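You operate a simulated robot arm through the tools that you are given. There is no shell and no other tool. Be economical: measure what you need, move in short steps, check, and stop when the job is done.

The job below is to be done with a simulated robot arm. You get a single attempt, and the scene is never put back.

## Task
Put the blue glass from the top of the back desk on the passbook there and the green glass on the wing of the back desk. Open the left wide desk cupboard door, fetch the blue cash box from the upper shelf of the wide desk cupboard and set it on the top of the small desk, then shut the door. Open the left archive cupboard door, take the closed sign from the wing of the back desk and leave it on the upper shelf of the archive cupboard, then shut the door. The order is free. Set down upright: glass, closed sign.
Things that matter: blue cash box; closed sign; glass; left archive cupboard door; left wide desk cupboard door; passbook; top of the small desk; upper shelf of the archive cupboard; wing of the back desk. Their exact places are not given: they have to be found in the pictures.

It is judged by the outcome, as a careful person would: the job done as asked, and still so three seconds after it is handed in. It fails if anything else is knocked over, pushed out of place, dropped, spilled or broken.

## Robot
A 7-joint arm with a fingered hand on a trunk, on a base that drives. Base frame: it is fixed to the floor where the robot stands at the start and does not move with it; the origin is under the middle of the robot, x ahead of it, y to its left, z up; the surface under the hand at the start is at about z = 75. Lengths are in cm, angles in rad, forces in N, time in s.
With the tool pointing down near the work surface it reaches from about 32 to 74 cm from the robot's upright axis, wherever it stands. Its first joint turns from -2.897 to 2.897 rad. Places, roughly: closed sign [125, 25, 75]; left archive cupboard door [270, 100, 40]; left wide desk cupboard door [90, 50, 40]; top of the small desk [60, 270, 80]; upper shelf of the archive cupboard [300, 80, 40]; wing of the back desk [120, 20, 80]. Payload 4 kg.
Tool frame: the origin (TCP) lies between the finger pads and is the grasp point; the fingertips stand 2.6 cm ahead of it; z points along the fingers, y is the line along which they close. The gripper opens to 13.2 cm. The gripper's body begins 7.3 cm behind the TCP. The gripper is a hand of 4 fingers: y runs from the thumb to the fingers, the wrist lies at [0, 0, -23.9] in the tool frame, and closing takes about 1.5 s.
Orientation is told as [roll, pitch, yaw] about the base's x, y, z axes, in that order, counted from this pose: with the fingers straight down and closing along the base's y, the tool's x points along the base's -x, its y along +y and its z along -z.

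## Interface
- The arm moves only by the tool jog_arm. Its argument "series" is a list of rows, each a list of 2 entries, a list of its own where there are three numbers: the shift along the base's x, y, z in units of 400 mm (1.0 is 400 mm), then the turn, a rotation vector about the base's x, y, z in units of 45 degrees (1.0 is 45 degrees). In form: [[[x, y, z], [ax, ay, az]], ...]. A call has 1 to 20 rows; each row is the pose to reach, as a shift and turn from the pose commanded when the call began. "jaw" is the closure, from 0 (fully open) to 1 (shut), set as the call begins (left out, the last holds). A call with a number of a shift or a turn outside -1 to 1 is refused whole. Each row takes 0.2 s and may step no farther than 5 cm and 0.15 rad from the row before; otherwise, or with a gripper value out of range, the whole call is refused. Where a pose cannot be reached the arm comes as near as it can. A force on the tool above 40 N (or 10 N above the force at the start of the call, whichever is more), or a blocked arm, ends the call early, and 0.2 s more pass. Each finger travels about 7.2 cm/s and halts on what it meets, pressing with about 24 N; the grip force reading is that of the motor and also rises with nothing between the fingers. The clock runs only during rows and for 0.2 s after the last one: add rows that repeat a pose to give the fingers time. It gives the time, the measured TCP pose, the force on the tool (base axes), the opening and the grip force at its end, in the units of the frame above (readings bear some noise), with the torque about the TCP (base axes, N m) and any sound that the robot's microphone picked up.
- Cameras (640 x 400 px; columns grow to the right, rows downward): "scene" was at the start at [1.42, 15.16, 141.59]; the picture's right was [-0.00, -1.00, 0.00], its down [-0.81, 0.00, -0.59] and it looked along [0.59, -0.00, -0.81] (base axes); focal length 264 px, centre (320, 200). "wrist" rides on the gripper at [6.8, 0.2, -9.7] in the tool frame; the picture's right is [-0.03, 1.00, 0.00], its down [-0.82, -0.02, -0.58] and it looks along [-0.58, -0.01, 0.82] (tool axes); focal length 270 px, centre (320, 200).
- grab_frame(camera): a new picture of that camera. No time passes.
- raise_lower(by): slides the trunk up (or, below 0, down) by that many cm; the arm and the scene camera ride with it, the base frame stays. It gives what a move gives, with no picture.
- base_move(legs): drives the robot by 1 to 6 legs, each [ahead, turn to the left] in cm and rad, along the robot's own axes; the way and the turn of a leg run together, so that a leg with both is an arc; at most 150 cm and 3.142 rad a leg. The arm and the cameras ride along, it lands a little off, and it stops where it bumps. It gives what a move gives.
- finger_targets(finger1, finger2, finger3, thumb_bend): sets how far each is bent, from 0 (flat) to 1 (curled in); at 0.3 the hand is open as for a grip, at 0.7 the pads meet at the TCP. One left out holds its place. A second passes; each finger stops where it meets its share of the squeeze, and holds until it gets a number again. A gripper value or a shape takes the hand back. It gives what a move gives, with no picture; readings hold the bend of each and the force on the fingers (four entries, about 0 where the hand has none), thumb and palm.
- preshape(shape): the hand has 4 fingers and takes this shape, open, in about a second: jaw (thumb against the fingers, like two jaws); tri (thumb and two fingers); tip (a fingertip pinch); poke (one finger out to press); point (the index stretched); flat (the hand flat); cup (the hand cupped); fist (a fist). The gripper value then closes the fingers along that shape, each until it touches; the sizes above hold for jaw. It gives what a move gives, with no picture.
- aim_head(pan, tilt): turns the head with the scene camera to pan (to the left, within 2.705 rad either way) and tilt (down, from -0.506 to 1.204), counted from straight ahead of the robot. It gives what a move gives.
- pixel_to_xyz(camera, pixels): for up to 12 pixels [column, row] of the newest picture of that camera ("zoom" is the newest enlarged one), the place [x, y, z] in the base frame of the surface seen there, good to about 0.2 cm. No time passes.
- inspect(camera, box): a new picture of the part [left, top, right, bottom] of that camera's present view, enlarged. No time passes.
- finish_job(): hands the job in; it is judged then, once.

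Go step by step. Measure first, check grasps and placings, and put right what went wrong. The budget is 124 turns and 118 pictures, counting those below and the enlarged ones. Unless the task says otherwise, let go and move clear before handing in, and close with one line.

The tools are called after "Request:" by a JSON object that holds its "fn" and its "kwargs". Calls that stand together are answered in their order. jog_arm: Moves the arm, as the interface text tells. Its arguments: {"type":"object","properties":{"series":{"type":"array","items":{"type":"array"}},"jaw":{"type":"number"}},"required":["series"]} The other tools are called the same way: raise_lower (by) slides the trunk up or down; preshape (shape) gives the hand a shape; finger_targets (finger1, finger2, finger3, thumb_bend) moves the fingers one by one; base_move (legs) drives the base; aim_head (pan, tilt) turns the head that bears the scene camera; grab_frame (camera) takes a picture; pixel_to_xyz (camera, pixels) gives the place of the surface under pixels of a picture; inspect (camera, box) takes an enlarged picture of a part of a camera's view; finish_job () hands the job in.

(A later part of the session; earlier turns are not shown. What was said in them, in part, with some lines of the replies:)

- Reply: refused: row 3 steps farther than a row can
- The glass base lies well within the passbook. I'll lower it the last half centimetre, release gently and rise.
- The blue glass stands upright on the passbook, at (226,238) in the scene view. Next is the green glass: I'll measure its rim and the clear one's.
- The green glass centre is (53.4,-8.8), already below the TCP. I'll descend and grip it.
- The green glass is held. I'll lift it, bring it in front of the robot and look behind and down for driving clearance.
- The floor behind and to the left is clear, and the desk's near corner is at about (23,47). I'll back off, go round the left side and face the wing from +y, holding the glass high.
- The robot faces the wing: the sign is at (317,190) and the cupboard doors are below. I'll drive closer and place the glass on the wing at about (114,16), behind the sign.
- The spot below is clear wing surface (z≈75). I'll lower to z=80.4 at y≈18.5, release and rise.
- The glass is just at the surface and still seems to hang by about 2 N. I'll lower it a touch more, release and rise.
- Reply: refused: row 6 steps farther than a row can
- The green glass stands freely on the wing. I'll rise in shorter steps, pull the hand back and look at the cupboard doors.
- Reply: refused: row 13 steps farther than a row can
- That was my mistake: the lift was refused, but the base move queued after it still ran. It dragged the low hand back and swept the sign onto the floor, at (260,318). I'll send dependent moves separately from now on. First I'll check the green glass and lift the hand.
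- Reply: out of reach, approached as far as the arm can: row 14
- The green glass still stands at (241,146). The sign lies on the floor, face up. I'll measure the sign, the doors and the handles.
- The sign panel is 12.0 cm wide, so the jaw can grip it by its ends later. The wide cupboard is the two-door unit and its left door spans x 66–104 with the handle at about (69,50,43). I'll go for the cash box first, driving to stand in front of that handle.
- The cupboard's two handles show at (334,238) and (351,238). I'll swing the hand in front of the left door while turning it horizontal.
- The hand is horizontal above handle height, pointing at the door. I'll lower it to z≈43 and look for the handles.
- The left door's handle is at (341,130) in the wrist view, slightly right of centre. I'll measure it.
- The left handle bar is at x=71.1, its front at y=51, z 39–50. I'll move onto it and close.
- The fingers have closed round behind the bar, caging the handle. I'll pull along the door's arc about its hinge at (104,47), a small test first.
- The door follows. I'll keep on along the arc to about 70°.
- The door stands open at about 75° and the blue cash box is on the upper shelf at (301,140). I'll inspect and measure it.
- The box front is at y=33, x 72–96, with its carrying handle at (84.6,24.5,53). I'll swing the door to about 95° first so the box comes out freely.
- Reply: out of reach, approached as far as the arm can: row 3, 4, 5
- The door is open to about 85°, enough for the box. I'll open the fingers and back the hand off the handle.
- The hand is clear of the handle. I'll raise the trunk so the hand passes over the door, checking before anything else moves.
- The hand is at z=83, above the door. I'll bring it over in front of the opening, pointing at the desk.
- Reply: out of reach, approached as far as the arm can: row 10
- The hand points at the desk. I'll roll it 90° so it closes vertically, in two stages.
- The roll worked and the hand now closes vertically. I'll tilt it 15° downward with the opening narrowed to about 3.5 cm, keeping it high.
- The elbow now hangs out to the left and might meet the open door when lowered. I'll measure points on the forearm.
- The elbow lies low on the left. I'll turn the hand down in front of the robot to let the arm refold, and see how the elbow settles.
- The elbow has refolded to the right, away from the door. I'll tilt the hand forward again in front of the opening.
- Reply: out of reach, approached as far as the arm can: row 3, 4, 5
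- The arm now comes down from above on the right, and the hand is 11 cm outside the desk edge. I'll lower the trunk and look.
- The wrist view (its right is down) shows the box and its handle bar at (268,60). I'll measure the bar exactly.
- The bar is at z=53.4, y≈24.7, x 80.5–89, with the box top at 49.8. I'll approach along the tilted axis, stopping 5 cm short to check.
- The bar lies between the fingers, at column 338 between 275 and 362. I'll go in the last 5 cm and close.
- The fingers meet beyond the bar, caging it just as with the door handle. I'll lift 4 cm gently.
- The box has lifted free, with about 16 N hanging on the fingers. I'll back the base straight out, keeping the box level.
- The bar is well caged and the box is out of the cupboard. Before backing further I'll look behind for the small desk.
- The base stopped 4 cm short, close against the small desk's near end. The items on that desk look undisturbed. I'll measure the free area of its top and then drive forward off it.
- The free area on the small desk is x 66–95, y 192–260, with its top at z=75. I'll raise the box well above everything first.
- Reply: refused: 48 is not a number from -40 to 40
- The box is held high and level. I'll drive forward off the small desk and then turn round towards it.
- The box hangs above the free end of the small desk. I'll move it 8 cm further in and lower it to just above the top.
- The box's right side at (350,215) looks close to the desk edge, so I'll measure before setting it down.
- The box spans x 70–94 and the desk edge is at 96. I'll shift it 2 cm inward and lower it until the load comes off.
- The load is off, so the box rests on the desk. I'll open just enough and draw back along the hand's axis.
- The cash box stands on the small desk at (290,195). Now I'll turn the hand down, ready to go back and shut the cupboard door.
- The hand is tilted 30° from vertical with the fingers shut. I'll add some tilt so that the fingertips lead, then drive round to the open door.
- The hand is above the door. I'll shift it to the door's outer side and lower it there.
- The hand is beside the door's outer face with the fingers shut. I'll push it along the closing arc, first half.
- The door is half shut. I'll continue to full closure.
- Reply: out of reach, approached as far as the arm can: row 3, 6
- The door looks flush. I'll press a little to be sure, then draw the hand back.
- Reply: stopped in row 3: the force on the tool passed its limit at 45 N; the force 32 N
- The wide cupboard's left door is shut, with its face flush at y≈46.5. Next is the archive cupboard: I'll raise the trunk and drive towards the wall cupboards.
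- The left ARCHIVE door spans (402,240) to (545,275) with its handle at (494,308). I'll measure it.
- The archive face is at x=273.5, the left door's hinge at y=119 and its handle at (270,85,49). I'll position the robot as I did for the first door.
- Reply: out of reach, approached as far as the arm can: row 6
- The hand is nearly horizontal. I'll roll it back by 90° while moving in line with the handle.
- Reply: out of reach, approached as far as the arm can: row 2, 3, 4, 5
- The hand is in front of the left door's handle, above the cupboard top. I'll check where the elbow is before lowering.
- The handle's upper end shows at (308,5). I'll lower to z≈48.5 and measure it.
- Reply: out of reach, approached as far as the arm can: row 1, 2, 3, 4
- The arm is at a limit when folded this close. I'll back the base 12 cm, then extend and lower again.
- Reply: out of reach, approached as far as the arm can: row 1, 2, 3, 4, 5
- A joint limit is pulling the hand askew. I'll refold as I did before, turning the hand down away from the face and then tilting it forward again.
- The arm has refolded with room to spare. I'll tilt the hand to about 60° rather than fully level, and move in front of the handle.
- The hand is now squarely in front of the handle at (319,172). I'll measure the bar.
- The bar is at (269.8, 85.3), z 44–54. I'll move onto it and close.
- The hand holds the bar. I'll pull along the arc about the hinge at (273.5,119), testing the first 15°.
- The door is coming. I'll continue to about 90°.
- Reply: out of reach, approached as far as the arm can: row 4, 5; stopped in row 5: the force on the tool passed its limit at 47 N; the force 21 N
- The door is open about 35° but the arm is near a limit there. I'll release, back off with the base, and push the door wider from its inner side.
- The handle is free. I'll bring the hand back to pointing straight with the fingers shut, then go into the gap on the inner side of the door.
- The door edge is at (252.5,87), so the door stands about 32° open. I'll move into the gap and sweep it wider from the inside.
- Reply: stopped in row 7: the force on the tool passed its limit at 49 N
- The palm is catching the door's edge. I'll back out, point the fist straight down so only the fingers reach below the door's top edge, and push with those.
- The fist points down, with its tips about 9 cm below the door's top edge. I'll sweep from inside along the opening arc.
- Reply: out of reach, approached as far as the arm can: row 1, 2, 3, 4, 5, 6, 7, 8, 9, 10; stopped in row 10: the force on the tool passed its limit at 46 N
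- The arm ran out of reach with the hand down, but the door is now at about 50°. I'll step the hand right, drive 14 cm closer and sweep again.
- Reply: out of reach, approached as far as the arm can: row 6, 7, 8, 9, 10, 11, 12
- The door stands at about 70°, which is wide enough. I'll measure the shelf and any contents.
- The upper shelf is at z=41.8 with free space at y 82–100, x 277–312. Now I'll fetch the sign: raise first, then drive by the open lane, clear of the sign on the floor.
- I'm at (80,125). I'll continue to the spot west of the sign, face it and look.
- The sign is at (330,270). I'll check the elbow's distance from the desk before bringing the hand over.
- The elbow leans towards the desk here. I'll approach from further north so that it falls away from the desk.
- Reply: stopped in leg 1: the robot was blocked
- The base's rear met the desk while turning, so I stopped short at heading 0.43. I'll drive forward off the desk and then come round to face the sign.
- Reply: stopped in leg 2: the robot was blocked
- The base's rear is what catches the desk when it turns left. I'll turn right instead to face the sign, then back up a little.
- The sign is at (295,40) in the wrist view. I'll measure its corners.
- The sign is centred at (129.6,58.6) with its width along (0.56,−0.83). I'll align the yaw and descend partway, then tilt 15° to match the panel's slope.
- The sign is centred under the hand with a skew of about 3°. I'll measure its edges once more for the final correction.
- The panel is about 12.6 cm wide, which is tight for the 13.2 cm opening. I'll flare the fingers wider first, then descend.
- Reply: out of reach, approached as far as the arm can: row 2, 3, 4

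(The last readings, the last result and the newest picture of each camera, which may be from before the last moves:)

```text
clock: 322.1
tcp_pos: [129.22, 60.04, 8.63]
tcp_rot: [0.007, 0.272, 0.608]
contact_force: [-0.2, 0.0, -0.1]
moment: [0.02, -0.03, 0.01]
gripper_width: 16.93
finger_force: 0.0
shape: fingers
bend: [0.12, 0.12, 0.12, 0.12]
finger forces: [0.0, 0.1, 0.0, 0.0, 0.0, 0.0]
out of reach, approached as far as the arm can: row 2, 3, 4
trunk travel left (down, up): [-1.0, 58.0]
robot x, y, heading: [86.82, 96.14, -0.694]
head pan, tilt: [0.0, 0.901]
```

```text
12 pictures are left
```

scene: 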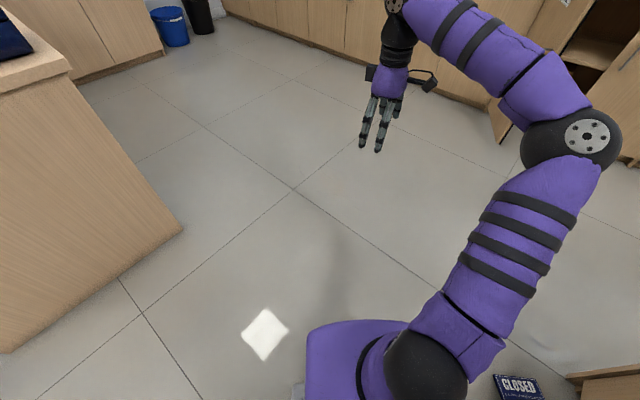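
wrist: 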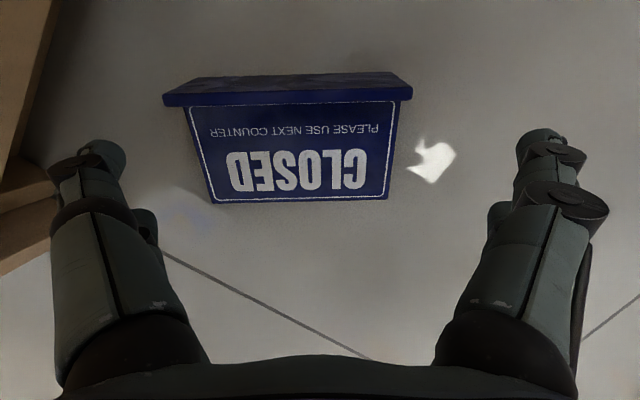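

It's out of reach low down at this distance. I'll rise, move the base 9 cm closer, lower the trunk fully and measure again.

Request:
{"fn": "jog_arm", "kwargs": {"series": [[[-0.05, 0.04, 0.1], [0, 0, 0]], [[-0.13, 0.1, 0.17], [0, 0, 0]], [[-0.17, 0.14, 0.17], [0, 0, 0]]]}}

Request:
{"fn": "base_move", "kwargs": {"legs": [[9, 0]]}}

Request:
{"fn": "raise_lower", "kwargs": {"by": -1}}

Request:
{"fn": "grab_frame", "kwargs": {"camera": "wrist"}}

```text
clock: 322.9
tcp_pos: [122.85, 65.65, 15.55]
tcp_rot: [0.006, 0.27, 0.609]
contact_force: [0.8, -0.2, 0.2]
moment: [0.0, 0.05, 0.02]
gripper_width: 16.9
finger_force: 0.0
shape: fingers
bend: [0.12, 0.12, 0.12, 0.12]
finger forces: [0.1, 0.1, 0.0, 0.0, 0.0, 0.0]
trunk travel left (down, up): [-1.0, 58.0]
robot x, y, heading: [86.54, 96.18, -0.697]
head pan, tilt: [0.0, 0.901]
```

```text
clock: 323.8
tcp_pos: [126.1, 62.86, 15.58]
tcp_rot: [0.001, 0.273, 0.597]
contact_force: [-0.4, 0.1, 0.2]
moment: [0.0, 0.01, 0.01]
gripper_width: 16.92
finger_force: 0.0
shape: fingers
bend: [0.12, 0.12, 0.12, 0.12]
finger forces: [0.0, 0.0, 0.0, 0.1, 0.0, 0.1]
trunk travel left (down, up): [-1.0, 58.0]
robot x, y, heading: [89.95, 93.44, -0.697]
head pan, tilt: [0.0, 0.901]
stopped in leg 1: the robot was blocked; the commanded pose is now the measured one
```

```text
clock: 324.4
tcp_pos: [126.02, 62.64, 14.07]
tcp_rot: [0.013, 0.27, 0.596]
contact_force: [-0.3, -0.7, 1.1]
moment: [0.03, -0.01, -0.01]
gripper_width: 16.94
finger_force: 0.1
shape: fingers
bend: [0.12, 0.12, 0.12, 0.12]
finger forces: [0.0, 0.0, 0.0, 0.1, 0.0, 0.0]
trunk travel left (down, up): [0.0, 59.0]
robot x, y, heading: [90.13, 93.25, -0.701]
head pan, tilt: [0.0, 0.901]
```

```text
11 pictures are left
```

wrist: 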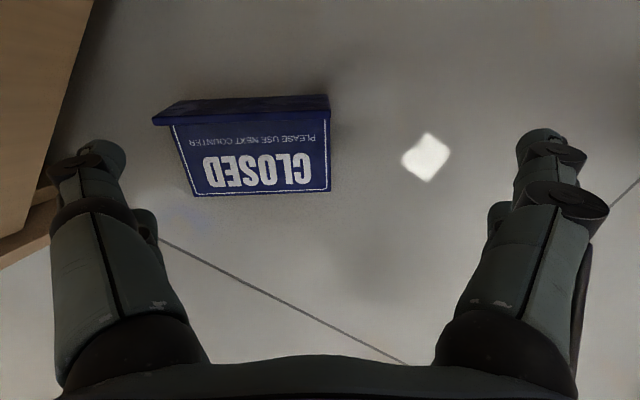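

The base's front met the desk after 4 cm, but it is now closer and the trunk is at its lowest. I'll move over the sign and descend.

Request:
{"fn": "jog_arm", "kwargs": {"series": [[[0.05, -0.048, 0], [0, 0, 0.01]], [[0.103, -0.096, 0], [0, 0, 0.02]], [[0.103, -0.096, -0.08], [0, 0, 0.02]], [[0.103, -0.096, -0.16], [0, 0, 0.02]], [[0.103, -0.096, -0.22], [0, 0, 0.02]], [[0.103, -0.096, -0.252], [0, 0, 0.02]]]}}

Request:
{"fn": "grab_frame", "kwargs": {"camera": "wrist"}}

```text
clock: 325.8
tcp_pos: [129.66, 59.2, 6.47]
tcp_rot: [0.01, 0.271, 0.61]
contact_force: [-0.2, 0.7, -0.6]
moment: [0.02, -0.03, 0.0]
gripper_width: 16.95
finger_force: 0.0
shape: fingers
bend: [0.12, 0.12, 0.12, 0.12]
finger forces: [0.0, 0.0, 0.0, 0.0, 0.0, 0.1]
out of reach, approached as far as the arm can: row 5, 6
trunk travel left (down, up): [0.0, 59.0]
robot x, y, heading: [89.58, 93.52, -0.7]
head pan, tilt: [0.0, 0.901]
```

```text
10 pictures are left
```

wrist: 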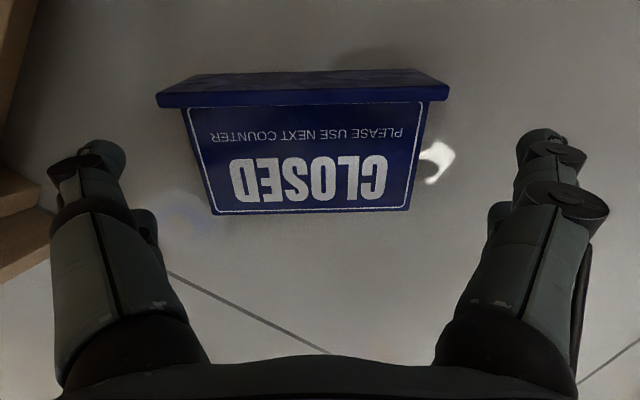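

It stops 2.5 cm too high. I'll lift, reposition to (103,100) with a more southerly heading, which keeps the base off the desk and brings the sign closer.

Request:
{"fn": "jog_arm", "kwargs": {"series": [[[0, 0, 0.1], [0, 0, 0]], [[-0.03, 0.03, 0.2], [0, 0, 0]], [[-0.06, 0.06, 0.3], [0, 0, 0]]]}}

Request:
{"fn": "base_move", "kwargs": {"legs": [[-12, 0], [0, 0.7], [22, 0], [0, -0.95]]}}

```text
clock: 326.6
tcp_pos: [127.48, 62.61, 17.77]
tcp_rot: [0.019, 0.272, 0.629]
contact_force: [-1.5, -2.4, 2.2]
moment: [0.23, -0.2, -0.03]
gripper_width: 16.93
finger_force: 0.0
shape: fingers
bend: [0.12, 0.12, 0.12, 0.12]
finger forces: [0.1, 0.0, 0.0, 0.0, 0.0, 0.0]
trunk travel left (down, up): [0.0, 59.0]
robot x, y, heading: [89.64, 93.87, -0.686]
head pan, tilt: [0.0, 0.901]
```

```text
clock: 333.8
tcp_pos: [131.06, 60.99, 18.42]
tcp_rot: [0.01, 0.269, 0.365]
contact_force: [-0.4, -0.3, 0.1]
moment: [0.0, 0.01, 0.0]
gripper_width: 16.96
finger_force: 0.0
shape: fingers
bend: [0.12, 0.12, 0.12, 0.12]
finger forces: [0.1, 0.0, 0.0, 0.1, 0.0, 0.0]
trunk travel left (down, up): [0.0, 59.0]
robot x, y, heading: [102.66, 101.07, -0.95]
head pan, tilt: [0.0, 0.901]
```

Now I'm well placed. I'll correct the yaw and descend onto the sign.

Request:
{"fn": "jog_arm", "kwargs": {"series": [[[-0.01, -0.03, -0.02], [0, 0, 0.1]], [[-0.02, -0.054, -0.06], [0, 0, 0.2]], [[-0.023, -0.054, -0.14], [0, 0, 0.302]], [[-0.023, -0.054, -0.22], [0, 0, 0.302]], [[-0.023, -0.054, -0.3], [0, 0, 0.302]], [[-0.023, -0.054, -0.34], [0, 0, 0.302]], [[-0.023, -0.054, -0.363], [0, 0, 0.302]]]}}

Request:
{"fn": "grab_frame", "kwargs": {"camera": "wrist"}}

```text
clock: 335.4
tcp_pos: [130.21, 59.14, 5.95]
tcp_rot: [0.01, 0.27, 0.605]
contact_force: [-0.5, 0.3, 0.0]
moment: [-0.02, -0.02, 0.0]
gripper_width: 16.93
finger_force: 0.1
shape: fingers
bend: [0.12, 0.12, 0.12, 0.12]
finger forces: [0.0, 0.0, 0.0, 0.0, 0.0, 0.0]
out of reach, approached as far as the arm can: row 6, 7
trunk travel left (down, up): [0.0, 59.0]
robot x, y, heading: [102.5, 101.21, -0.945]
head pan, tilt: [0.0, 0.901]
```

```text
9 pictures are left
```

wrist: 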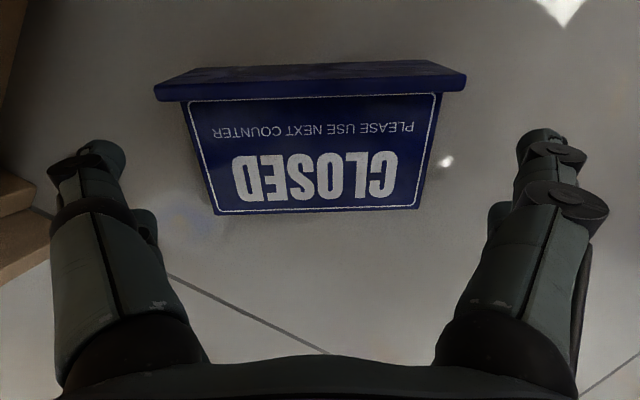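

It still stops at z≈6. I'll try with the tool more upright, to see whether that frees the last centimetres.

Request:
{"fn": "jog_arm", "kwargs": {"series": [[[0, -0.005, 0.02], [0.094, -0.137, 0]], [[0, -0.008, 0.02], [0.189, -0.275, 0]], [[0, -0.008, -0.02], [0.189, -0.275, 0]], [[0, -0.008, -0.04], [0.189, -0.275, 0]], [[0, -0.008, -0.06], [0.189, -0.275, 0]]]}}

```text
clock: 336.6
tcp_pos: [130.2, 58.83, 4.9]
tcp_rot: [0.01, 0.006, 0.604]
contact_force: [-0.3, -0.2, -0.6]
moment: [0.01, 0.01, -0.01]
gripper_width: 16.97
finger_force: 0.1
shape: fingers
bend: [0.12, 0.12, 0.12, 0.12]
finger forces: [0.1, 0.1, 0.0, 0.0, 0.0, 0.0]
out of reach, approached as far as the arm can: row 4, 5
trunk travel left (down, up): [0.0, 59.0]
robot x, y, heading: [102.75, 101.07, -0.948]
head pan, tilt: [0.0, 0.901]
```

Upright it reaches 4.9, so I need about 1.5 cm more. I'll raise slightly, bring the base 6 cm nearer, and try again.

Request:
{"fn": "jog_arm", "kwargs": {"series": [[[-0.03, 0.04, 0.1], [0, 0, 0]], [[-0.06, 0.08, 0.18], [0, 0, 0]], [[-0.088, 0.122, 0.2], [0, 0, 0]]]}}

Request:
{"fn": "base_move", "kwargs": {"legs": [[6, 0]]}}

```text
clock: 337.4
tcp_pos: [126.49, 63.77, 12.95]
tcp_rot: [0.011, 0.011, 0.604]
contact_force: [0.2, -0.2, -0.5]
moment: [0.02, 0.0, -0.04]
gripper_width: 16.92
finger_force: 0.0
shape: fingers
bend: [0.12, 0.12, 0.12, 0.12]
finger forces: [0.0, 0.0, 0.0, 0.0, 0.0, 0.0]
trunk travel left (down, up): [0.0, 59.0]
robot x, y, heading: [102.35, 101.21, -0.948]
head pan, tilt: [0.0, 0.901]
```

```text
clock: 338.5
tcp_pos: [129.23, 60.07, 12.76]
tcp_rot: [0.017, 0.009, 0.599]
contact_force: [0.4, -0.6, 0.1]
moment: [0.0, 0.01, 0.02]
gripper_width: 16.93
finger_force: 0.0
shape: fingers
bend: [0.12, 0.12, 0.12, 0.12]
finger forces: [0.0, 0.1, 0.0, 0.1, 0.0, 0.0]
trunk travel left (down, up): [0.0, 59.0]
robot x, y, heading: [105.73, 97.14, -0.946]
head pan, tilt: [0.0, 0.901]
stopped in leg 1: the robot was blocked; the commanded pose is now the measured one
```

I'm 5 cm nearer now. I'll descend again with the hand upright.

Request:
{"fn": "jog_arm", "kwargs": {"series": [[[0.014, -0.034, -0.06], [0, 0, 0]], [[0.014, -0.034, -0.12], [0, 0, 0]], [[0.014, -0.034, -0.18], [0, 0, 0]], [[0.014, -0.034, -0.22], [0, 0, 0]], [[0.014, -0.034, -0.245], [0, 0, 0]]]}}

Request:
{"fn": "grab_frame", "kwargs": {"camera": "wrist"}}

```text
clock: 339.7
tcp_pos: [129.87, 58.37, 4.78]
tcp_rot: [0.022, 0.006, 0.595]
contact_force: [-0.9, -0.6, 0.3]
moment: [-0.01, 0.03, -0.03]
gripper_width: 16.96
finger_force: 0.1
shape: fingers
bend: [0.12, 0.12, 0.12, 0.12]
finger forces: [0.0, 0.0, 0.1, 0.0, 0.1, 0.1]
out of reach, approached as far as the arm can: row 4, 5
trunk travel left (down, up): [0.0, 59.0]
robot x, y, heading: [105.71, 96.88, -0.948]
head pan, tilt: [0.0, 0.901]
```

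```text
8 pictures are left
```

wrist: 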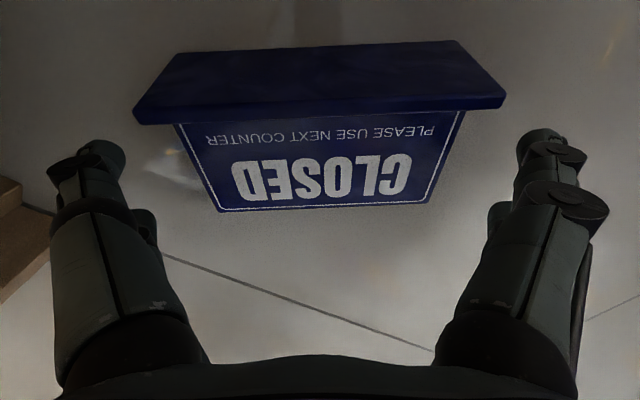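

The arm bottoms out at z≈4.8, too high for the panel ends. I'll pinch the upright foot plate instead, which stands up to z=5, and move the sign to the wing to regrip it there. First I'll rise and turn the hand 90°.

Request:
{"fn": "jog_arm", "kwargs": {"series": [[[0, 0, 0.1], [0, 0, 0]], [[0, 0, 0.2], [0, 0, -0.1]], [[0, 0, 0.25], [0, 0, -0.28]], [[-0.02, -0.01, 0.25], [0, 0, -0.46]], [[-0.04, -0.03, 0.25], [0, 0, -0.64]], [[-0.06, -0.04, 0.25], [0, 0, -0.82]], [[-0.083, -0.05, 0.25], [0, 0, -1.0]]]}}

Request:
{"fn": "jog_arm", "kwargs": {"series": [[[0, 0, 0], [0, 0, -0.18]], [[0, 0, 0], [0, 0, -0.36]], [[0, 0, 0], [0, 0, -0.54]], [[0, 0, 0], [0, 0, -0.72]], [[0, 0, 0], [0, 0, -0.9]], [[0, 0, 0], [0, 0, -1.0]], [[0, 0, 0], [0, 0, -1.0]], [[0, 0, 0], [0, 0, -1.0]]], "jaw": 0.6}}

Request:
{"fn": "grab_frame", "kwargs": {"camera": "wrist"}}

Request:
{"fn": "pixel_to_xyz", "kwargs": {"camera": "wrist", "pixels": [[320, 100], [320, 130], [320, 160], [300, 130], [310, 130], [330, 130], [340, 130], [350, 130], [280, 130]]}}

```text
clock: 341.3
tcp_pos: [127.88, 56.94, 15.69]
tcp_rot: [0.005, -0.002, -0.161]
contact_force: [-0.2, 0.1, 0.3]
moment: [0.05, 0.04, -0.02]
gripper_width: 16.97
finger_force: 0.1
shape: fingers
bend: [0.12, 0.12, 0.12, 0.12]
finger forces: [0.0, 0.0, 0.0, 0.0, 0.1, 0.0]
trunk travel left (down, up): [0.0, 59.0]
robot x, y, heading: [105.36, 97.0, -0.941]
head pan, tilt: [0.0, 0.901]
```

```text
clock: 343.1
tcp_pos: [126.76, 56.32, 15.67]
tcp_rot: [0.011, -0.013, -0.969]
contact_force: [-0.3, 1.0, -0.2]
moment: [0.0, 0.01, 0.01]
gripper_width: 5.33
finger_force: 0.1
shape: jaw
bend: [0.73, 0.73, 0.73, 0.7]
finger forces: [0.0, 0.0, 0.0, 0.1, 0.0, 0.0]
trunk travel left (down, up): [0.0, 59.0]
robot x, y, heading: [105.56, 96.56, -0.954]
head pan, tilt: [0.0, 0.901]
```

```text
7 pictures are left
```

wrist: 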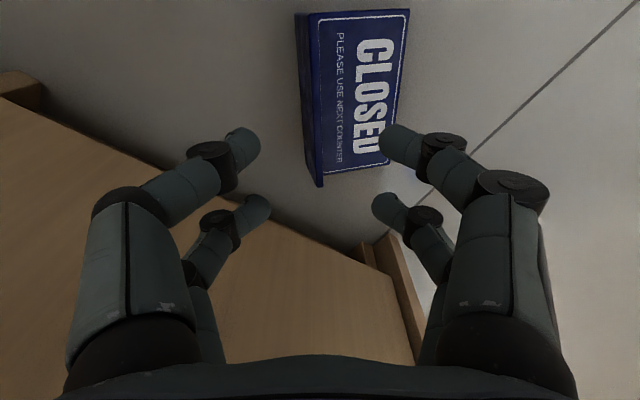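

```text
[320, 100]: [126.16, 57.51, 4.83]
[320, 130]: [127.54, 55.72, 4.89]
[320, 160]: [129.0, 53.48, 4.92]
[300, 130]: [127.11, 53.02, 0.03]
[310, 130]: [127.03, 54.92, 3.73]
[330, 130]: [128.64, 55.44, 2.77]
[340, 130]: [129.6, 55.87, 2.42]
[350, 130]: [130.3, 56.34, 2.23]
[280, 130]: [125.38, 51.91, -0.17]
```

The foot's top edge at column 320 lies right between the fingers. I'll descend to z≈5.5 and pinch it.

Request:
{"fn": "jog_arm", "kwargs": {"series": [[[0, 0, -0.08], [0, 0, 0]], [[-0.003, -0.002, -0.16], [0, 0, 0]], [[-0.004, -0.003, -0.22], [0, 0, 0]], [[-0.004, -0.003, -0.256], [0, 0, 0]]]}}

Request:
{"fn": "jog_arm", "kwargs": {"series": [[[0, 0, 0], [0, 0, 0]], [[0, 0, 0], [0, 0, 0]], [[0, 0, 0], [0, 0, 0]], [[0, 0, 0], [0, 0, 0]], [[0, 0, 0], [0, 0, 0]], [[0, 0, 0], [0, 0, 0]]], "jaw": 1.0}}

```text
clock: 344.1
tcp_pos: [126.93, 56.39, 4.72]
tcp_rot: [0.021, 0.004, -0.968]
contact_force: [0.7, 0.4, -0.1]
moment: [-0.03, 0.02, 0.0]
gripper_width: 5.29
finger_force: 0.1
shape: jaw
bend: [0.73, 0.73, 0.73, 0.7]
finger forces: [0.1, 0.0, 0.0, 0.1, 0.1, 0.0]
out of reach, approached as far as the arm can: row 4
trunk travel left (down, up): [0.0, 59.0]
robot x, y, heading: [105.5, 96.29, -0.945]
head pan, tilt: [0.0, 0.901]
```

```text
clock: 345.5
tcp_pos: [126.85, 56.44, 4.78]
tcp_rot: [0.016, 0.004, -0.966]
contact_force: [-6.4, -4.6, 18.8]
moment: [-0.15, 0.24, -0.04]
gripper_width: 1.43
finger_force: 23.7
shape: jaw
bend: [0.78, 0.78, 0.72, 0.7]
finger forces: [26.9, 26.3, 20.3, 0.0, 21.1, 0.0]
trunk travel left (down, up): [0.0, 59.0]
robot x, y, heading: [105.37, 96.8, -0.94]
head pan, tilt: [0.0, 0.901]
```

All four fingers grip the foot plate, at width 1.4 cm and 20–27 N. I'll lift it and check.

Request:
{"fn": "jog_arm", "kwargs": {"series": [[[0, 0, 0.05], [0, 0, 0]], [[0, 0, 0.12], [0, 0, 0]], [[0, 0.02, 0.22], [0, 0, 0]], [[0, 0.05, 0.32], [0, 0, 0]], [[0, 0.08, 0.42], [0, 0, 0]]]}}

Request:
{"fn": "raise_lower", "kwargs": {"by": 40}}

Request:
{"fn": "grab_frame", "kwargs": {"camera": "scene"}}

```text
clock: 346.7
tcp_pos: [126.06, 59.37, 21.89]
tcp_rot: [0.019, 0.003, -0.978]
contact_force: [0.3, -0.1, -1.6]
moment: [-0.01, 0.07, 0.0]
gripper_width: 1.11
finger_force: 24.1
shape: jaw
bend: [0.76, 0.76, 0.71, 0.7]
finger forces: [24.0, 23.5, 17.3, 0.1, 16.1, 0.0]
trunk travel left (down, up): [0.0, 59.0]
robot x, y, heading: [105.38, 96.87, -0.952]
head pan, tilt: [0.0, 0.901]
```

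```text
clock: 350.5
tcp_pos: [126.01, 59.69, 61.94]
tcp_rot: [0.021, 0.005, -0.977]
contact_force: [-0.3, 0.0, -1.7]
moment: [-0.06, 0.05, 0.06]
gripper_width: 1.12
finger_force: 24.0
shape: jaw
bend: [0.76, 0.76, 0.71, 0.7]
finger forces: [23.7, 23.5, 17.3, 0.1, 16.4, 0.1]
trunk travel left (down, up): [-40.0, 19.0]
robot x, y, heading: [105.32, 96.51, -0.946]
head pan, tilt: [0.0, 0.901]
```

```text
6 pictures are left
```

scene: 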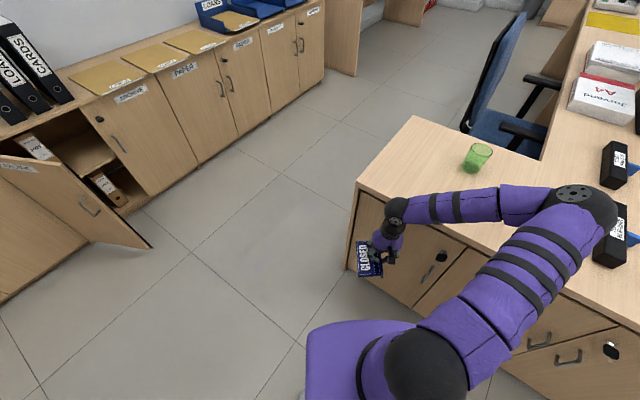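

The sign is lifted, its foot plate flush in the pads. I'll set it down briefly on the wing beside the glass, so I can re-pinch just the plate's edge for an upright placing.

Request:
{"fn": "jog_arm", "kwargs": {"series": [[[0, 0, 0.12], [0, 0, 0]], [[0, 0, 0.24], [0, 0, 0]], [[0, 0, 0.36], [0, 0, 0]], [[0, 0, 0.48], [0, 0, 0]], [[0, 0, 0.6], [0, 0, 0]], [[0, 0, 0.7], [0, 0, 0]], [[-0.01, -0.11, 0.7], [0, 0, 0]], [[-0.02, -0.22, 0.7], [0, 0, 0]], [[-0.03, -0.33, 0.7], [0, 0, 0]], [[-0.04, -0.44, 0.7], [0, 0, 0]], [[-0.05, -0.55, 0.7], [0, 0, 0]], [[-0.05, -0.64, 0.7], [0, 0, 0]], [[-0.05, -0.64, 0.6], [0, 0, 0]], [[-0.05, -0.64, 0.5], [0, 0, 0]], [[-0.05, -0.64, 0.47], [0, 0, 0]]]}}

Request:
{"fn": "jog_arm", "kwargs": {"series": [[[0, 0, -0.01], [0, 0, 0]], [[0, 0, -0.02], [0, 0, 0]]]}}

Request:
{"fn": "inspect", "kwargs": {"camera": "scene", "box": [340, 100, 640, 300]}}

```text
clock: 353.7
tcp_pos: [124.1, 34.07, 80.72]
tcp_rot: [0.023, 0.006, -0.975]
contact_force: [0.9, -0.2, -1.9]
moment: [0.0, 0.07, 0.02]
gripper_width: 1.11
finger_force: 23.9
shape: jaw
bend: [0.76, 0.76, 0.71, 0.7]
finger forces: [21.8, 22.0, 16.9, 0.0, 16.6, 0.0]
trunk travel left (down, up): [-40.0, 19.0]
robot x, y, heading: [105.49, 96.71, -0.947]
head pan, tilt: [0.0, 0.901]
```

```text
clock: 354.3
tcp_pos: [124.11, 34.11, 79.91]
tcp_rot: [0.019, 0.001, -0.976]
contact_force: [1.3, 0.6, 15.2]
moment: [-0.07, 0.01, 0.0]
gripper_width: 1.12
finger_force: 24.0
shape: jaw
bend: [0.76, 0.76, 0.71, 0.7]
finger forces: [28.0, 28.4, 18.4, 0.0, 19.0, 0.0]
trunk travel left (down, up): [-40.0, 19.0]
robot x, y, heading: [105.77, 96.99, -0.951]
head pan, tilt: [0.0, 0.901]
```

```text
2.00 times, centred on (490, 200) of scene
```

zoom: 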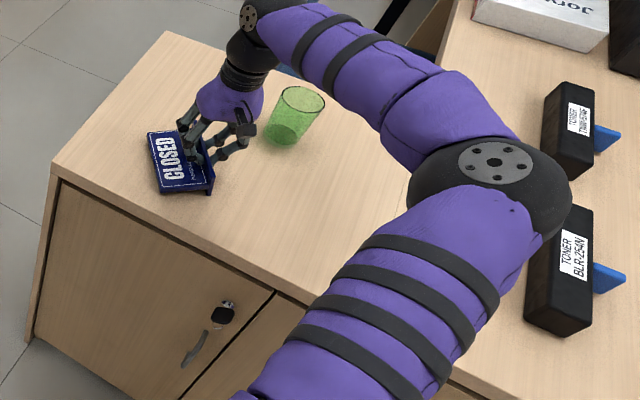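

The sign rests on the wing. I'll open, rise 1.3 cm, re-pinch just the plate's upper edge and lift.

Request:
{"fn": "jog_arm", "kwargs": {"series": [[[0, 0, 0.01], [0, 0, 0]], [[0, 0, 0.01], [0, 0, 0]], [[0, 0, 0.01], [0, 0, 0]], [[0, 0, 0.01], [0, 0, 0]], [[-0.02, -0.014, 0.033], [0, 0, 0]]], "jaw": 0.6}}

Request:
{"fn": "jog_arm", "kwargs": {"series": [[[0, 0, 0], [0, 0, 0]], [[0, 0, 0], [0, 0, 0]], [[0, 0, 0], [0, 0, 0]], [[0, 0, 0], [0, 0, 0]], [[0, 0, 0], [0, 0, 0]], [[0, 0, 0], [0, 0, 0]]], "jaw": 1.0}}

Request:
{"fn": "jog_arm", "kwargs": {"series": [[[0, 0, 0.05], [0, 0, 0]], [[0, 0, 0.12], [0, 0, 0]], [[0, 0, 0.22], [0, 0, 0]], [[0, 0.05, 0.32], [0, 0, 0]]]}}

Request:
{"fn": "grab_frame", "kwargs": {"camera": "wrist"}}

```text
clock: 355.5
tcp_pos: [123.11, 33.4, 81.18]
tcp_rot: [0.018, 0.004, -0.976]
contact_force: [-0.3, -0.4, -0.4]
moment: [0.01, 0.01, 0.0]
gripper_width: 5.25
finger_force: 0.1
shape: jaw
bend: [0.73, 0.73, 0.73, 0.7]
finger forces: [0.0, 0.0, 0.0, 0.0, 0.0, 0.0]
trunk travel left (down, up): [-40.0, 19.0]
robot x, y, heading: [105.65, 96.63, -0.947]
head pan, tilt: [0.0, 0.901]
```

```text
clock: 356.9
tcp_pos: [123.14, 33.48, 81.03]
tcp_rot: [0.02, 0.005, -0.976]
contact_force: [-0.5, 0.5, -1.2]
moment: [-0.01, 0.07, 0.04]
gripper_width: 0.2
finger_force: 24.0
shape: jaw
bend: [0.7, 0.7, 0.71, 0.7]
finger forces: [21.3, 21.3, 20.8, 0.1, 21.3, 0.0]
trunk travel left (down, up): [-40.0, 19.0]
robot x, y, heading: [105.38, 96.84, -0.952]
head pan, tilt: [0.0, 0.901]
```

```text
clock: 357.9
tcp_pos: [123.16, 35.43, 93.53]
tcp_rot: [0.02, 0.005, -0.974]
contact_force: [-0.4, -0.3, -2.2]
moment: [-0.01, 0.01, 0.0]
gripper_width: 0.2
finger_force: 24.0
shape: jaw
bend: [0.7, 0.7, 0.71, 0.7]
finger forces: [21.3, 21.1, 20.9, 0.0, 21.3, 0.0]
trunk travel left (down, up): [-40.0, 19.0]
robot x, y, heading: [105.47, 96.69, -0.945]
head pan, tilt: [0.0, 0.901]
```

```text
4 pictures are left
```

wrist: 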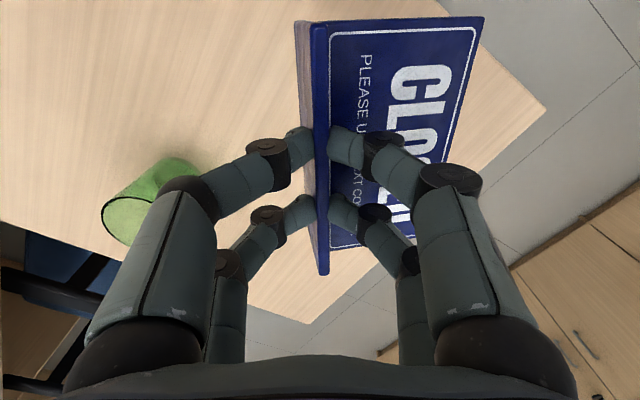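

The plate's edge is firmly pinched, at 21 N on each finger. I'll rotate the hand by −90° so the sign can later stand up, retract, and then drive to the archive cupboard.

Request:
{"fn": "jog_arm", "kwargs": {"series": [[[-0.01, 0.06, 0.05], [0, 0, -0.16]], [[-0.02, 0.12, 0.1], [0, 0, -0.33]], [[-0.03, 0.18, 0.12], [0, 0, -0.5]], [[-0.04, 0.24, 0.12], [0, 0, -0.67]], [[-0.05, 0.3, 0.12], [0, 0, -0.84]], [[-0.06, 0.36, 0.12], [0, 0, -1.0]]]}}

Request:
{"fn": "jog_arm", "kwargs": {"series": [[[0, 0.03, 0], [0, 0, -0.17]], [[0, 0.06, 0], [0, 0, -0.34]], [[0, 0.08, 0], [0, 0, -0.51]], [[0, 0.1, 0], [0, 0, -0.68]], [[0, 0.1, 0], [0, 0, -0.85]], [[0, 0.1, 0], [0, 0, -1.0]]]}}

Request:
{"fn": "base_move", "kwargs": {"legs": [[0, 0.95], [60, 0], [0, -0.85], [38, 0], [0, 0.85], [13, 0]]}}

```text
clock: 359.3
tcp_pos: [120.65, 49.99, 98.58]
tcp_rot: [0.02, 0.004, -1.762]
contact_force: [0.7, -0.5, -2.9]
moment: [0.03, 0.04, 0.03]
gripper_width: 0.2
finger_force: 23.8
shape: jaw
bend: [0.7, 0.7, 0.71, 0.7]
finger forces: [21.2, 21.2, 20.8, 0.0, 21.3, 0.0]
trunk travel left (down, up): [-40.0, 19.0]
robot x, y, heading: [105.54, 96.93, -0.949]
head pan, tilt: [0.0, 0.901]
```

```text
clock: 360.7
tcp_pos: [120.8, 53.91, 98.82]
tcp_rot: [0.02, 0.004, -2.549]
contact_force: [0.0, 0.0, -1.6]
moment: [0.07, 0.04, 0.01]
gripper_width: 0.2
finger_force: 24.0
shape: jaw
bend: [0.7, 0.7, 0.71, 0.7]
finger forces: [21.4, 21.1, 20.9, 0.0, 21.2, 0.0]
trunk travel left (down, up): [-40.0, 19.0]
robot x, y, heading: [105.29, 96.83, -0.947]
head pan, tilt: [0.0, 0.901]
```

```text
clock: 374.4
tcp_pos: [249.45, 57.94, 98.8]
tcp_rot: [0.02, 0.005, -1.563]
contact_force: [0.0, 0.1, -2.2]
moment: [-0.04, 0.07, -0.02]
gripper_width: 0.18
finger_force: 23.9
shape: jaw
bend: [0.7, 0.7, 0.71, 0.7]
finger forces: [21.2, 21.3, 21.0, 0.1, 21.1, 0.1]
trunk travel left (down, up): [-40.0, 19.0]
robot x, y, heading: [205.14, 69.41, 0.022]
head pan, tilt: [0.0, 0.901]
```

The robot is at (205,69) and the sign is still held. I'll tilt the hand forward 62° so the sign stands nearly upright, while moving in line with the shelf space.

Request:
{"fn": "jog_arm", "kwargs": {"series": [[[0, 0.07, 0], [0, -0.15, 0]], [[0, 0.14, 0], [0, -0.3, 0]], [[0, 0.21, 0], [0, -0.45, 0]], [[0, 0.29, 0], [0, -0.6, 0]], [[0, 0.37, 0], [0, -0.75, 0]], [[0, 0.45, 0], [0, -0.9, 0]], [[0, 0.5, 0], [0, -1.0, 0]]]}}

Request:
{"fn": "jog_arm", "kwargs": {"series": [[[0.02, 0.1, 0], [0, -0.13, 0]], [[0.04, 0.2, 0], [0, -0.26, 0]], [[0.06, 0.31, 0], [0, -0.38, 0]]]}}

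Request:
{"fn": "raise_lower", "kwargs": {"by": -38}}

Request:
{"fn": "grab_frame", "kwargs": {"camera": "scene"}}

```text
clock: 376.0
tcp_pos: [249.45, 77.82, 98.78]
tcp_rot: [0.807, -0.002, -1.561]
contact_force: [0.3, -0.8, -1.9]
moment: [0.0, 0.09, -0.02]
gripper_width: 0.17
finger_force: 23.6
shape: jaw
bend: [0.7, 0.7, 0.71, 0.7]
finger forces: [21.1, 20.9, 21.4, 0.1, 21.6, 0.1]
trunk travel left (down, up): [-40.0, 19.0]
robot x, y, heading: [205.38, 69.41, 0.023]
head pan, tilt: [0.0, 0.901]
```

```text
clock: 376.8
tcp_pos: [252.2, 90.32, 98.8]
tcp_rot: [1.105, -0.001, -1.563]
contact_force: [-0.2, 0.1, -1.5]
moment: [0.0, 0.09, 0.04]
gripper_width: 0.18
finger_force: 23.6
shape: jaw
bend: [0.7, 0.7, 0.71, 0.7]
finger forces: [21.1, 21.0, 21.6, 0.0, 21.7, 0.0]
trunk travel left (down, up): [-40.0, 19.0]
robot x, y, heading: [205.6, 68.78, 0.025]
head pan, tilt: [0.0, 0.901]
```

```text
clock: 380.4
tcp_pos: [252.17, 90.12, 60.74]
tcp_rot: [1.103, -0.003, -1.565]
contact_force: [-0.3, 0.5, -1.9]
moment: [0.0, 0.07, 0.01]
gripper_width: 0.18
finger_force: 24.0
shape: jaw
bend: [0.7, 0.7, 0.71, 0.7]
finger forces: [21.0, 20.9, 21.7, 0.0, 21.7, 0.1]
trunk travel left (down, up): [-2.0, 57.0]
robot x, y, heading: [205.02, 69.22, 0.024]
head pan, tilt: [0.0, 0.901]
```

```text
3 pictures are left
```

scene: 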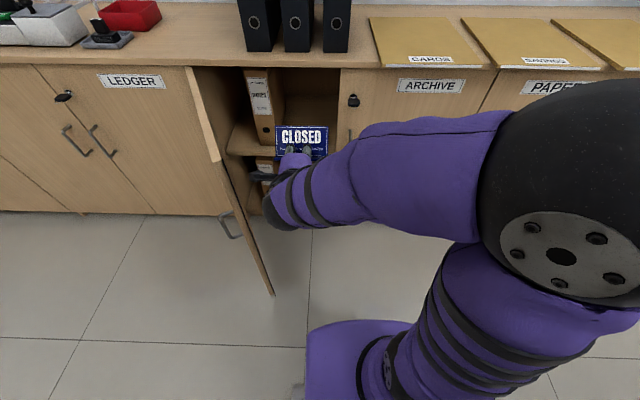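

The sign is upright and readable at (302,140), and a file stands at the left of the upper shelf at (262,105). I'll measure that file and the shelf's free space.

Request:
{"fn": "pixel_to_xyz", "kwargs": {"camera": "scene", "pixels": [[272, 125], [281, 110], [250, 120], [238, 145], [330, 118], [335, 125], [302, 128], [278, 140], [325, 150], [300, 115]]}}

```text
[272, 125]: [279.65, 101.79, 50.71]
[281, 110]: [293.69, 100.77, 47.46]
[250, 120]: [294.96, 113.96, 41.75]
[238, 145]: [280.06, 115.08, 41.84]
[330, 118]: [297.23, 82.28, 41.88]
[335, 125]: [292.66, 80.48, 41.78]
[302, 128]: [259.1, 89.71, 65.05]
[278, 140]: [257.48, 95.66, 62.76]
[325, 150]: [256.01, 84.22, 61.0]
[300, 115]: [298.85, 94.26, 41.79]
```

The space at y 82–100 is free. I'll carry the sign in above the shelf and lower it to just above the surface.

Request:
{"fn": "jog_arm", "kwargs": {"series": [[[0.09, -0.01, -0.06], [0, 0, 0]], [[0.18, -0.02, -0.12], [0, 0, 0]], [[0.27, -0.02, -0.18], [0, 0, 0]], [[0.36, -0.02, -0.24], [0, 0, 0]], [[0.45, -0.02, -0.268], [0, 0, 0]], [[0.55, -0.02, -0.268], [0, 0, 0]], [[0.64, -0.02, -0.268], [0, 0, 0]], [[0.707, -0.02, -0.268], [0, 0, 0]], [[0.707, -0.02, -0.33], [0, 0, 0]], [[0.707, -0.02, -0.38], [0, 0, 0]]]}}

```text
clock: 382.6
tcp_pos: [280.68, 89.27, 45.37]
tcp_rot: [1.104, -0.003, -1.565]
contact_force: [-0.6, 0.3, -1.5]
moment: [-0.01, 0.1, 0.01]
gripper_width: 0.16
finger_force: 23.3
shape: jaw
bend: [0.7, 0.7, 0.71, 0.71]
finger forces: [21.3, 21.2, 22.0, 0.1, 21.9, 0.0]
trunk travel left (down, up): [-2.0, 57.0]
robot x, y, heading: [205.31, 68.95, 0.02]
head pan, tilt: [0.0, 0.901]
```

The pose is reached. I'll lower slowly until the foot touches the shelf.

Request:
{"fn": "jog_arm", "kwargs": {"series": [[[0, 0, -0.008], [0, 0, 0]], [[0, 0, -0.016], [0, 0, 0]], [[0, 0, -0.022], [0, 0, 0]], [[0, 0, -0.022], [0, 0, 0]]]}}

Request:
{"fn": "inspect", "kwargs": {"camera": "scene", "box": [200, 60, 400, 220]}}

```text
clock: 383.6
tcp_pos: [280.73, 89.3, 45.18]
tcp_rot: [1.112, -0.001, -1.565]
contact_force: [-14.5, -6.6, 29.6]
moment: [0.28, 1.55, 0.57]
gripper_width: 0.11
finger_force: 23.6
shape: jaw
bend: [0.7, 0.7, 0.71, 0.7]
finger forces: [24.3, 23.3, 22.0, 0.0, 56.3, 0.0]
trunk travel left (down, up): [-2.0, 57.0]
robot x, y, heading: [205.39, 69.21, 0.022]
head pan, tilt: [0.0, 0.901]
```

```text
2.50 times, centred on (300, 140) of scene
```

zoom: 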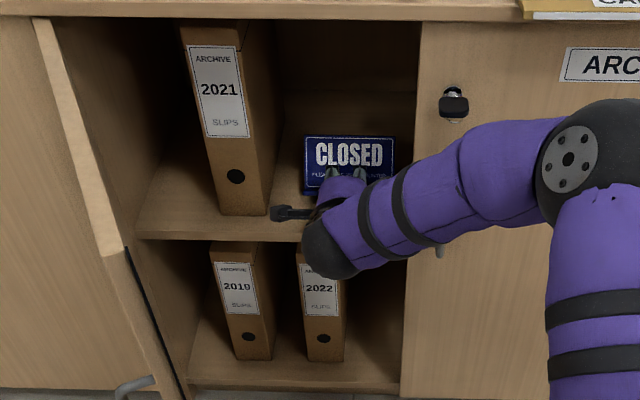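

The thumb's knuckle is meeting the shelf edge (56 N). I'll rise a little, come back 2 cm so it clears the edge, and lower again.

Request:
{"fn": "jog_arm", "kwargs": {"series": [[[0, 0, 0.025], [0, 0, 0]], [[-0.025, 0, 0.025], [0, 0, 0]], [[-0.055, 0, 0.025], [0, 0, 0]], [[-0.055, 0, 0.012], [0, 0, 0]], [[-0.055, 0, 0.003], [0, 0, 0]]]}}

```text
clock: 384.9
tcp_pos: [278.37, 89.28, 44.9]
tcp_rot: [1.109, -0.002, -1.564]
contact_force: [-4.9, -1.3, 11.1]
moment: [-0.07, 0.16, -0.08]
gripper_width: 0.13
finger_force: 24.7
shape: jaw
bend: [0.7, 0.7, 0.71, 0.7]
finger forces: [24.7, 24.2, 35.3, 0.1, 21.9, 0.1]
trunk travel left (down, up): [-2.0, 57.0]
robot x, y, heading: [205.36, 69.24, 0.024]
head pan, tilt: [0.0, 0.901]
```

The foot is touching now. I'll open by about 2.4 cm so the front of the foot comes down gently, then draw the hand straight back.

Request:
{"fn": "jog_arm", "kwargs": {"series": [[[0, 0, 0.004], [0, 0, 0]], [[0, 0, 0.004], [0, 0, 0]], [[0, 0, 0.004], [0, 0, 0]], [[0, 0, 0.004], [0, 0, 0]]], "jaw": 0.82}}

Request:
{"fn": "jog_arm", "kwargs": {"series": [[[-0.015, 0, 0], [0, 0, 0]], [[-0.035, 0, 0], [0, 0, 0]], [[-0.06, 0, 0], [0, 0, 0]], [[-0.09, 0, 0], [0, 0, 0]], [[-0.13, 0, 0.01], [0, 0, 0]], [[-0.18, 0, 0.03], [0, 0, 0]], [[-0.26, 0, 0.06], [0, 0, 0]]]}}

Request:
{"fn": "grab_frame", "kwargs": {"camera": "scene"}}

```text
clock: 385.9
tcp_pos: [278.34, 89.32, 45.1]
tcp_rot: [1.105, -0.003, -1.563]
contact_force: [4.0, 0.5, 14.0]
moment: [-0.1, 0.08, 0.04]
gripper_width: 2.05
finger_force: 0.0
shape: jaw
bend: [0.73, 0.73, 0.74, 0.7]
finger forces: [0.1, 0.0, 9.3, 0.0, 4.4, 0.0]
trunk travel left (down, up): [-2.0, 57.0]
robot x, y, heading: [205.15, 69.3, 0.019]
head pan, tilt: [0.0, 0.901]
```

```text
clock: 387.4
tcp_pos: [268.02, 89.29, 47.26]
tcp_rot: [1.104, -0.003, -1.562]
contact_force: [0.2, 0.3, 0.4]
moment: [0.04, 0.02, 0.0]
gripper_width: 2.39
finger_force: 0.0
shape: jaw
bend: [0.73, 0.73, 0.73, 0.7]
finger forces: [0.0, 0.1, 0.1, 0.1, 0.0, 0.0]
trunk travel left (down, up): [-2.0, 57.0]
robot x, y, heading: [205.39, 69.48, 0.021]
head pan, tilt: [0.0, 0.901]
```

```text
1 pictures are left
```

scene: 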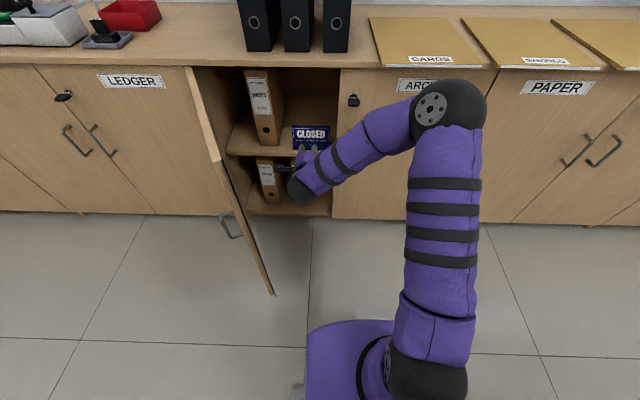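

The sign stayed behind on the shelf at (311,137). I'll verify its position and uprightness by measuring.

Request:
{"fn": "pixel_to_xyz", "kwargs": {"camera": "scene", "pixels": [[311, 129], [298, 128], [325, 128], [325, 138], [295, 140], [326, 146], [294, 147], [320, 127], [329, 150], [311, 139]]}}

```text
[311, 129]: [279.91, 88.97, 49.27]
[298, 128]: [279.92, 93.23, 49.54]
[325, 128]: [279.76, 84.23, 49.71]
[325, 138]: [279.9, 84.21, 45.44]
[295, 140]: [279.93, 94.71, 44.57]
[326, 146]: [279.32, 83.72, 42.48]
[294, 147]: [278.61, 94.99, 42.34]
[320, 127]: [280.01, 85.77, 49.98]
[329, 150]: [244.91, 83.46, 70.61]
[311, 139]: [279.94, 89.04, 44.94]
```

The panel is vertical at x=279.9 from z=44.6 to 50 and the foot is on the shelf, so the sign stands upright. Now I'll shut the archive door: retract, raise, and reposition the base square to the door.

Request:
{"fn": "jog_arm", "kwargs": {"series": [[[-0.1, 0, 0], [0, 0, 0]], [[-0.2, 0, 0.02], [0, 0, 0]], [[-0.32, 0, 0.04], [0, 0, 0]]], "jaw": 1.0}}

Request:
{"fn": "raise_lower", "kwargs": {"by": 38}}

Request:
{"fn": "base_move", "kwargs": {"legs": [[-18, 0], [0, 1.55], [31, 0], [0, -1.57], [8, 0]]}}

```text
clock: 388.2
tcp_pos: [255.12, 89.52, 49.04]
tcp_rot: [1.103, -0.004, -1.566]
contact_force: [-0.7, 0.0, -1.0]
moment: [0.0, -0.02, -0.02]
gripper_width: 0.02
finger_force: 24.2
shape: jaw
bend: [0.62, 0.63, 0.63, 0.7]
finger forces: [0.0, 0.0, 0.0, 0.1, 0.0, 0.0]
trunk travel left (down, up): [-2.0, 57.0]
robot x, y, heading: [204.87, 69.09, 0.02]
head pan, tilt: [0.0, 0.901]
```

```text
clock: 391.9
tcp_pos: [255.24, 89.58, 87.33]
tcp_rot: [1.105, -0.005, -1.563]
contact_force: [0.1, 0.3, 1.3]
moment: [0.02, -0.05, -0.01]
gripper_width: 0.0
finger_force: 24.2
shape: jaw
bend: [0.62, 0.63, 0.63, 0.7]
finger forces: [0.0, 0.0, 0.0, 0.0, 0.1, 0.0]
trunk travel left (down, up): [-40.0, 19.0]
robot x, y, heading: [205.81, 69.34, 0.022]
head pan, tilt: [0.0, 0.901]
```

```text
clock: 404.2
tcp_pos: [246.25, 118.29, 87.05]
tcp_rot: [1.102, -0.002, -1.608]
contact_force: [-0.2, 0.0, 0.3]
moment: [0.02, 0.02, 0.04]
gripper_width: 0.0
finger_force: 23.8
shape: jaw
bend: [0.62, 0.63, 0.63, 0.7]
finger forces: [0.0, 0.0, 0.0, 0.1, 0.0, 0.1]
trunk travel left (down, up): [-40.0, 19.0]
robot x, y, heading: [195.19, 100.2, -0.013]
head pan, tilt: [0.0, 0.901]
```

The hand is above the outer side of the door. I'll shift it 2 cm outward and lower to z≈63.

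Request:
{"fn": "jog_arm", "kwargs": {"series": [[[-0.04, 0.03, 0], [0, 0, 0]], [[-0.08, 0.05, 0], [0, 0, 0]]]}}

Request:
{"fn": "raise_lower", "kwargs": {"by": -24}}

```text
clock: 404.8
tcp_pos: [242.89, 120.32, 87.24]
tcp_rot: [1.103, -0.003, -1.608]
contact_force: [-0.5, -0.6, 1.1]
moment: [0.02, -0.01, 0.02]
gripper_width: 0.0
finger_force: 24.4
shape: jaw
bend: [0.62, 0.63, 0.63, 0.7]
finger forces: [0.0, 0.0, 0.1, 0.1, 0.0, 0.0]
trunk travel left (down, up): [-40.0, 19.0]
robot x, y, heading: [195.33, 99.83, -0.017]
head pan, tilt: [0.0, 0.901]
```

```text
clock: 407.3
tcp_pos: [242.92, 120.25, 63.29]
tcp_rot: [1.104, -0.003, -1.606]
contact_force: [-0.8, -0.9, -1.0]
moment: [0.01, -0.01, 0.03]
gripper_width: 0.0
finger_force: 23.6
shape: jaw
bend: [0.62, 0.63, 0.63, 0.7]
finger forces: [0.1, 0.1, 0.1, 0.0, 0.0, 0.1]
trunk travel left (down, up): [-16.0, 43.0]
robot x, y, heading: [195.24, 100.34, -0.016]
head pan, tilt: [0.0, 0.901]
```

The hand is beside the door's outer face without contact. I'll sweep it shut along its arc.

Request:
{"fn": "jog_arm", "kwargs": {"series": [[[0, -0.12, 0], [0, 0, 0]], [[0.01, -0.226, 0], [0, 0, 0]], [[0.03, -0.291, 0], [0, 0, 0]], [[0.058, -0.354, 0], [0, 0, 0]], [[0.088, -0.414, 0], [0, 0, 0]], [[0.123, -0.471, 0], [0, 0, 0]], [[0.165, -0.526, 0], [0, 0, 0]], [[0.21, -0.576, 0], [0, 0, 0]], [[0.26, -0.624, 0], [0, 0, 0]], [[0.313, -0.664, 0], [0, 0, 0]], [[0.37, -0.701, 0], [0, 0, 0]], [[0.43, -0.734, 0], [0, 0, 0]], [[0.493, -0.761, 0], [0, 0, 0]], [[0.558, -0.781, 0], [0, 0, 0]], [[0.625, -0.801, 0], [0, 0, 0]], [[0.69, -0.806, 0], [0, 0, 0]]]}}

Request:
{"fn": "jog_arm", "kwargs": {"series": [[[0.01, 0, 0], [0, 0, 0]], [[0.025, 0, 0], [0, 0, 0]], [[0.04, 0, 0], [0, 0, 0]]]}}

```text
clock: 410.7
tcp_pos: [270.49, 88.41, 63.03]
tcp_rot: [1.103, -0.003, -1.608]
contact_force: [-0.2, 0.0, 0.2]
moment: [-0.01, 0.04, 0.04]
gripper_width: 0.0
finger_force: 24.6
shape: jaw
bend: [0.62, 0.64, 0.63, 0.7]
finger forces: [0.1, 0.0, 0.0, 0.0, 0.0, 0.0]
out of reach, approached as far as the arm can: row 1, 2, 3, 4, 5, 6, 7
trunk travel left (down, up): [-16.0, 43.0]
robot x, y, heading: [195.33, 100.08, -0.016]
head pan, tilt: [0.0, 0.901]
```

```text
clock: 411.4
tcp_pos: [271.17, 88.32, 63.23]
tcp_rot: [1.103, -0.001, -1.603]
contact_force: [-26.8, 0.4, 9.2]
moment: [0.11, -0.07, 0.35]
gripper_width: 0.0
finger_force: 23.9
shape: jaw
bend: [0.7, 0.68, 0.62, 0.7]
finger forces: [0.1, 0.0, 0.0, 0.0, 0.0, 0.0]
trunk travel left (down, up): [-16.0, 43.0]
robot x, y, heading: [195.2, 100.13, -0.016]
head pan, tilt: [0.0, 0.901]
stopped in row 3: the force on the tool passed its limit at 47 N (the readings are from after the stop); the commanded pose is now the measured one
```

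The fingers press on a firm surface at x≈273.5, which fits a shut door. I'll draw the hand back and check with the last picture.

Request:
{"fn": "jog_arm", "kwargs": {"series": [[[-0.08, 0, 0], [0, 0, 0]], [[-0.17, 0, 0.01], [0, 0, 0]], [[-0.27, 0, 0.02], [0, 0, 0]], [[-0.37, -0.03, 0.02], [0, 0, 0]], [[-0.45, -0.1, 0.02], [0, 0, 0]]]}}

Request:
{"fn": "aim_head", "kwargs": {"pan": 0.05, "tilt": 0.75}}

Request:
{"fn": "grab_frame", "kwargs": {"camera": "scene"}}

Request:
{"fn": "pixel_to_xyz", "kwargs": {"camera": "scene", "pixels": [[300, 130], [270, 130], [240, 130], [300, 180], [260, 180], [330, 150], [220, 150]]}}

```text
clock: 412.6
tcp_pos: [253.38, 84.35, 63.94]
tcp_rot: [1.1, -0.003, -1.603]
contact_force: [0.5, 0.3, 0.0]
moment: [-0.02, 0.03, 0.02]
gripper_width: 0.01
finger_force: 23.5
shape: jaw
bend: [0.65, 0.67, 0.62, 0.7]
finger forces: [0.0, 0.0, 0.1, 0.1, 0.0, 0.0]
trunk travel left (down, up): [-16.0, 43.0]
robot x, y, heading: [195.33, 100.73, -0.011]
head pan, tilt: [0.0, 0.901]
```

```text
clock: 413.3
tcp_pos: [253.56, 84.28, 63.8]
tcp_rot: [1.101, -0.002, -1.605]
contact_force: [-0.1, -0.6, 0.2]
moment: [-0.03, 0.01, 0.0]
gripper_width: 0.03
finger_force: 23.9
shape: jaw
bend: [0.65, 0.67, 0.62, 0.7]
finger forces: [0.0, 0.0, 0.0, 0.1, 0.1, 0.0]
trunk travel left (down, up): [-16.0, 43.0]
robot x, y, heading: [195.61, 99.76, -0.016]
head pan, tilt: [0.051, 0.75]
```

```text
0 pictures are left
```

scene: 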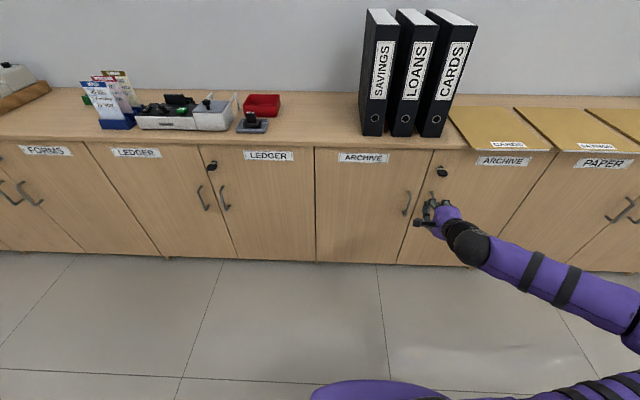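

```text
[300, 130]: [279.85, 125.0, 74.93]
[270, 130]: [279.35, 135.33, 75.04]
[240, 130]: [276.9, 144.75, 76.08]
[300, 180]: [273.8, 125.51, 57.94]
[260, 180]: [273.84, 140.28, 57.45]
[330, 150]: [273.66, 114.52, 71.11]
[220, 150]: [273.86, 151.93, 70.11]
```

The archive door is shut: its face is flush at x≈273.7 with the neighbouring doors. The hand is empty and clear, so I'll hand the job in.

Request:
{"fn": "finish_job", "kwargs": {}}

```text
The job is handed in.
```

All the placements you asked for are done and both doors are shut, but I knocked the closed sign off the wing onto the floor partway through. The sign now stands upright on the archive shelf; I had to pick it up from the floor and set it down once more on the wing to regrip it. The base also bumped the back desk a few times and probably touched the small desk, with no visible effect.
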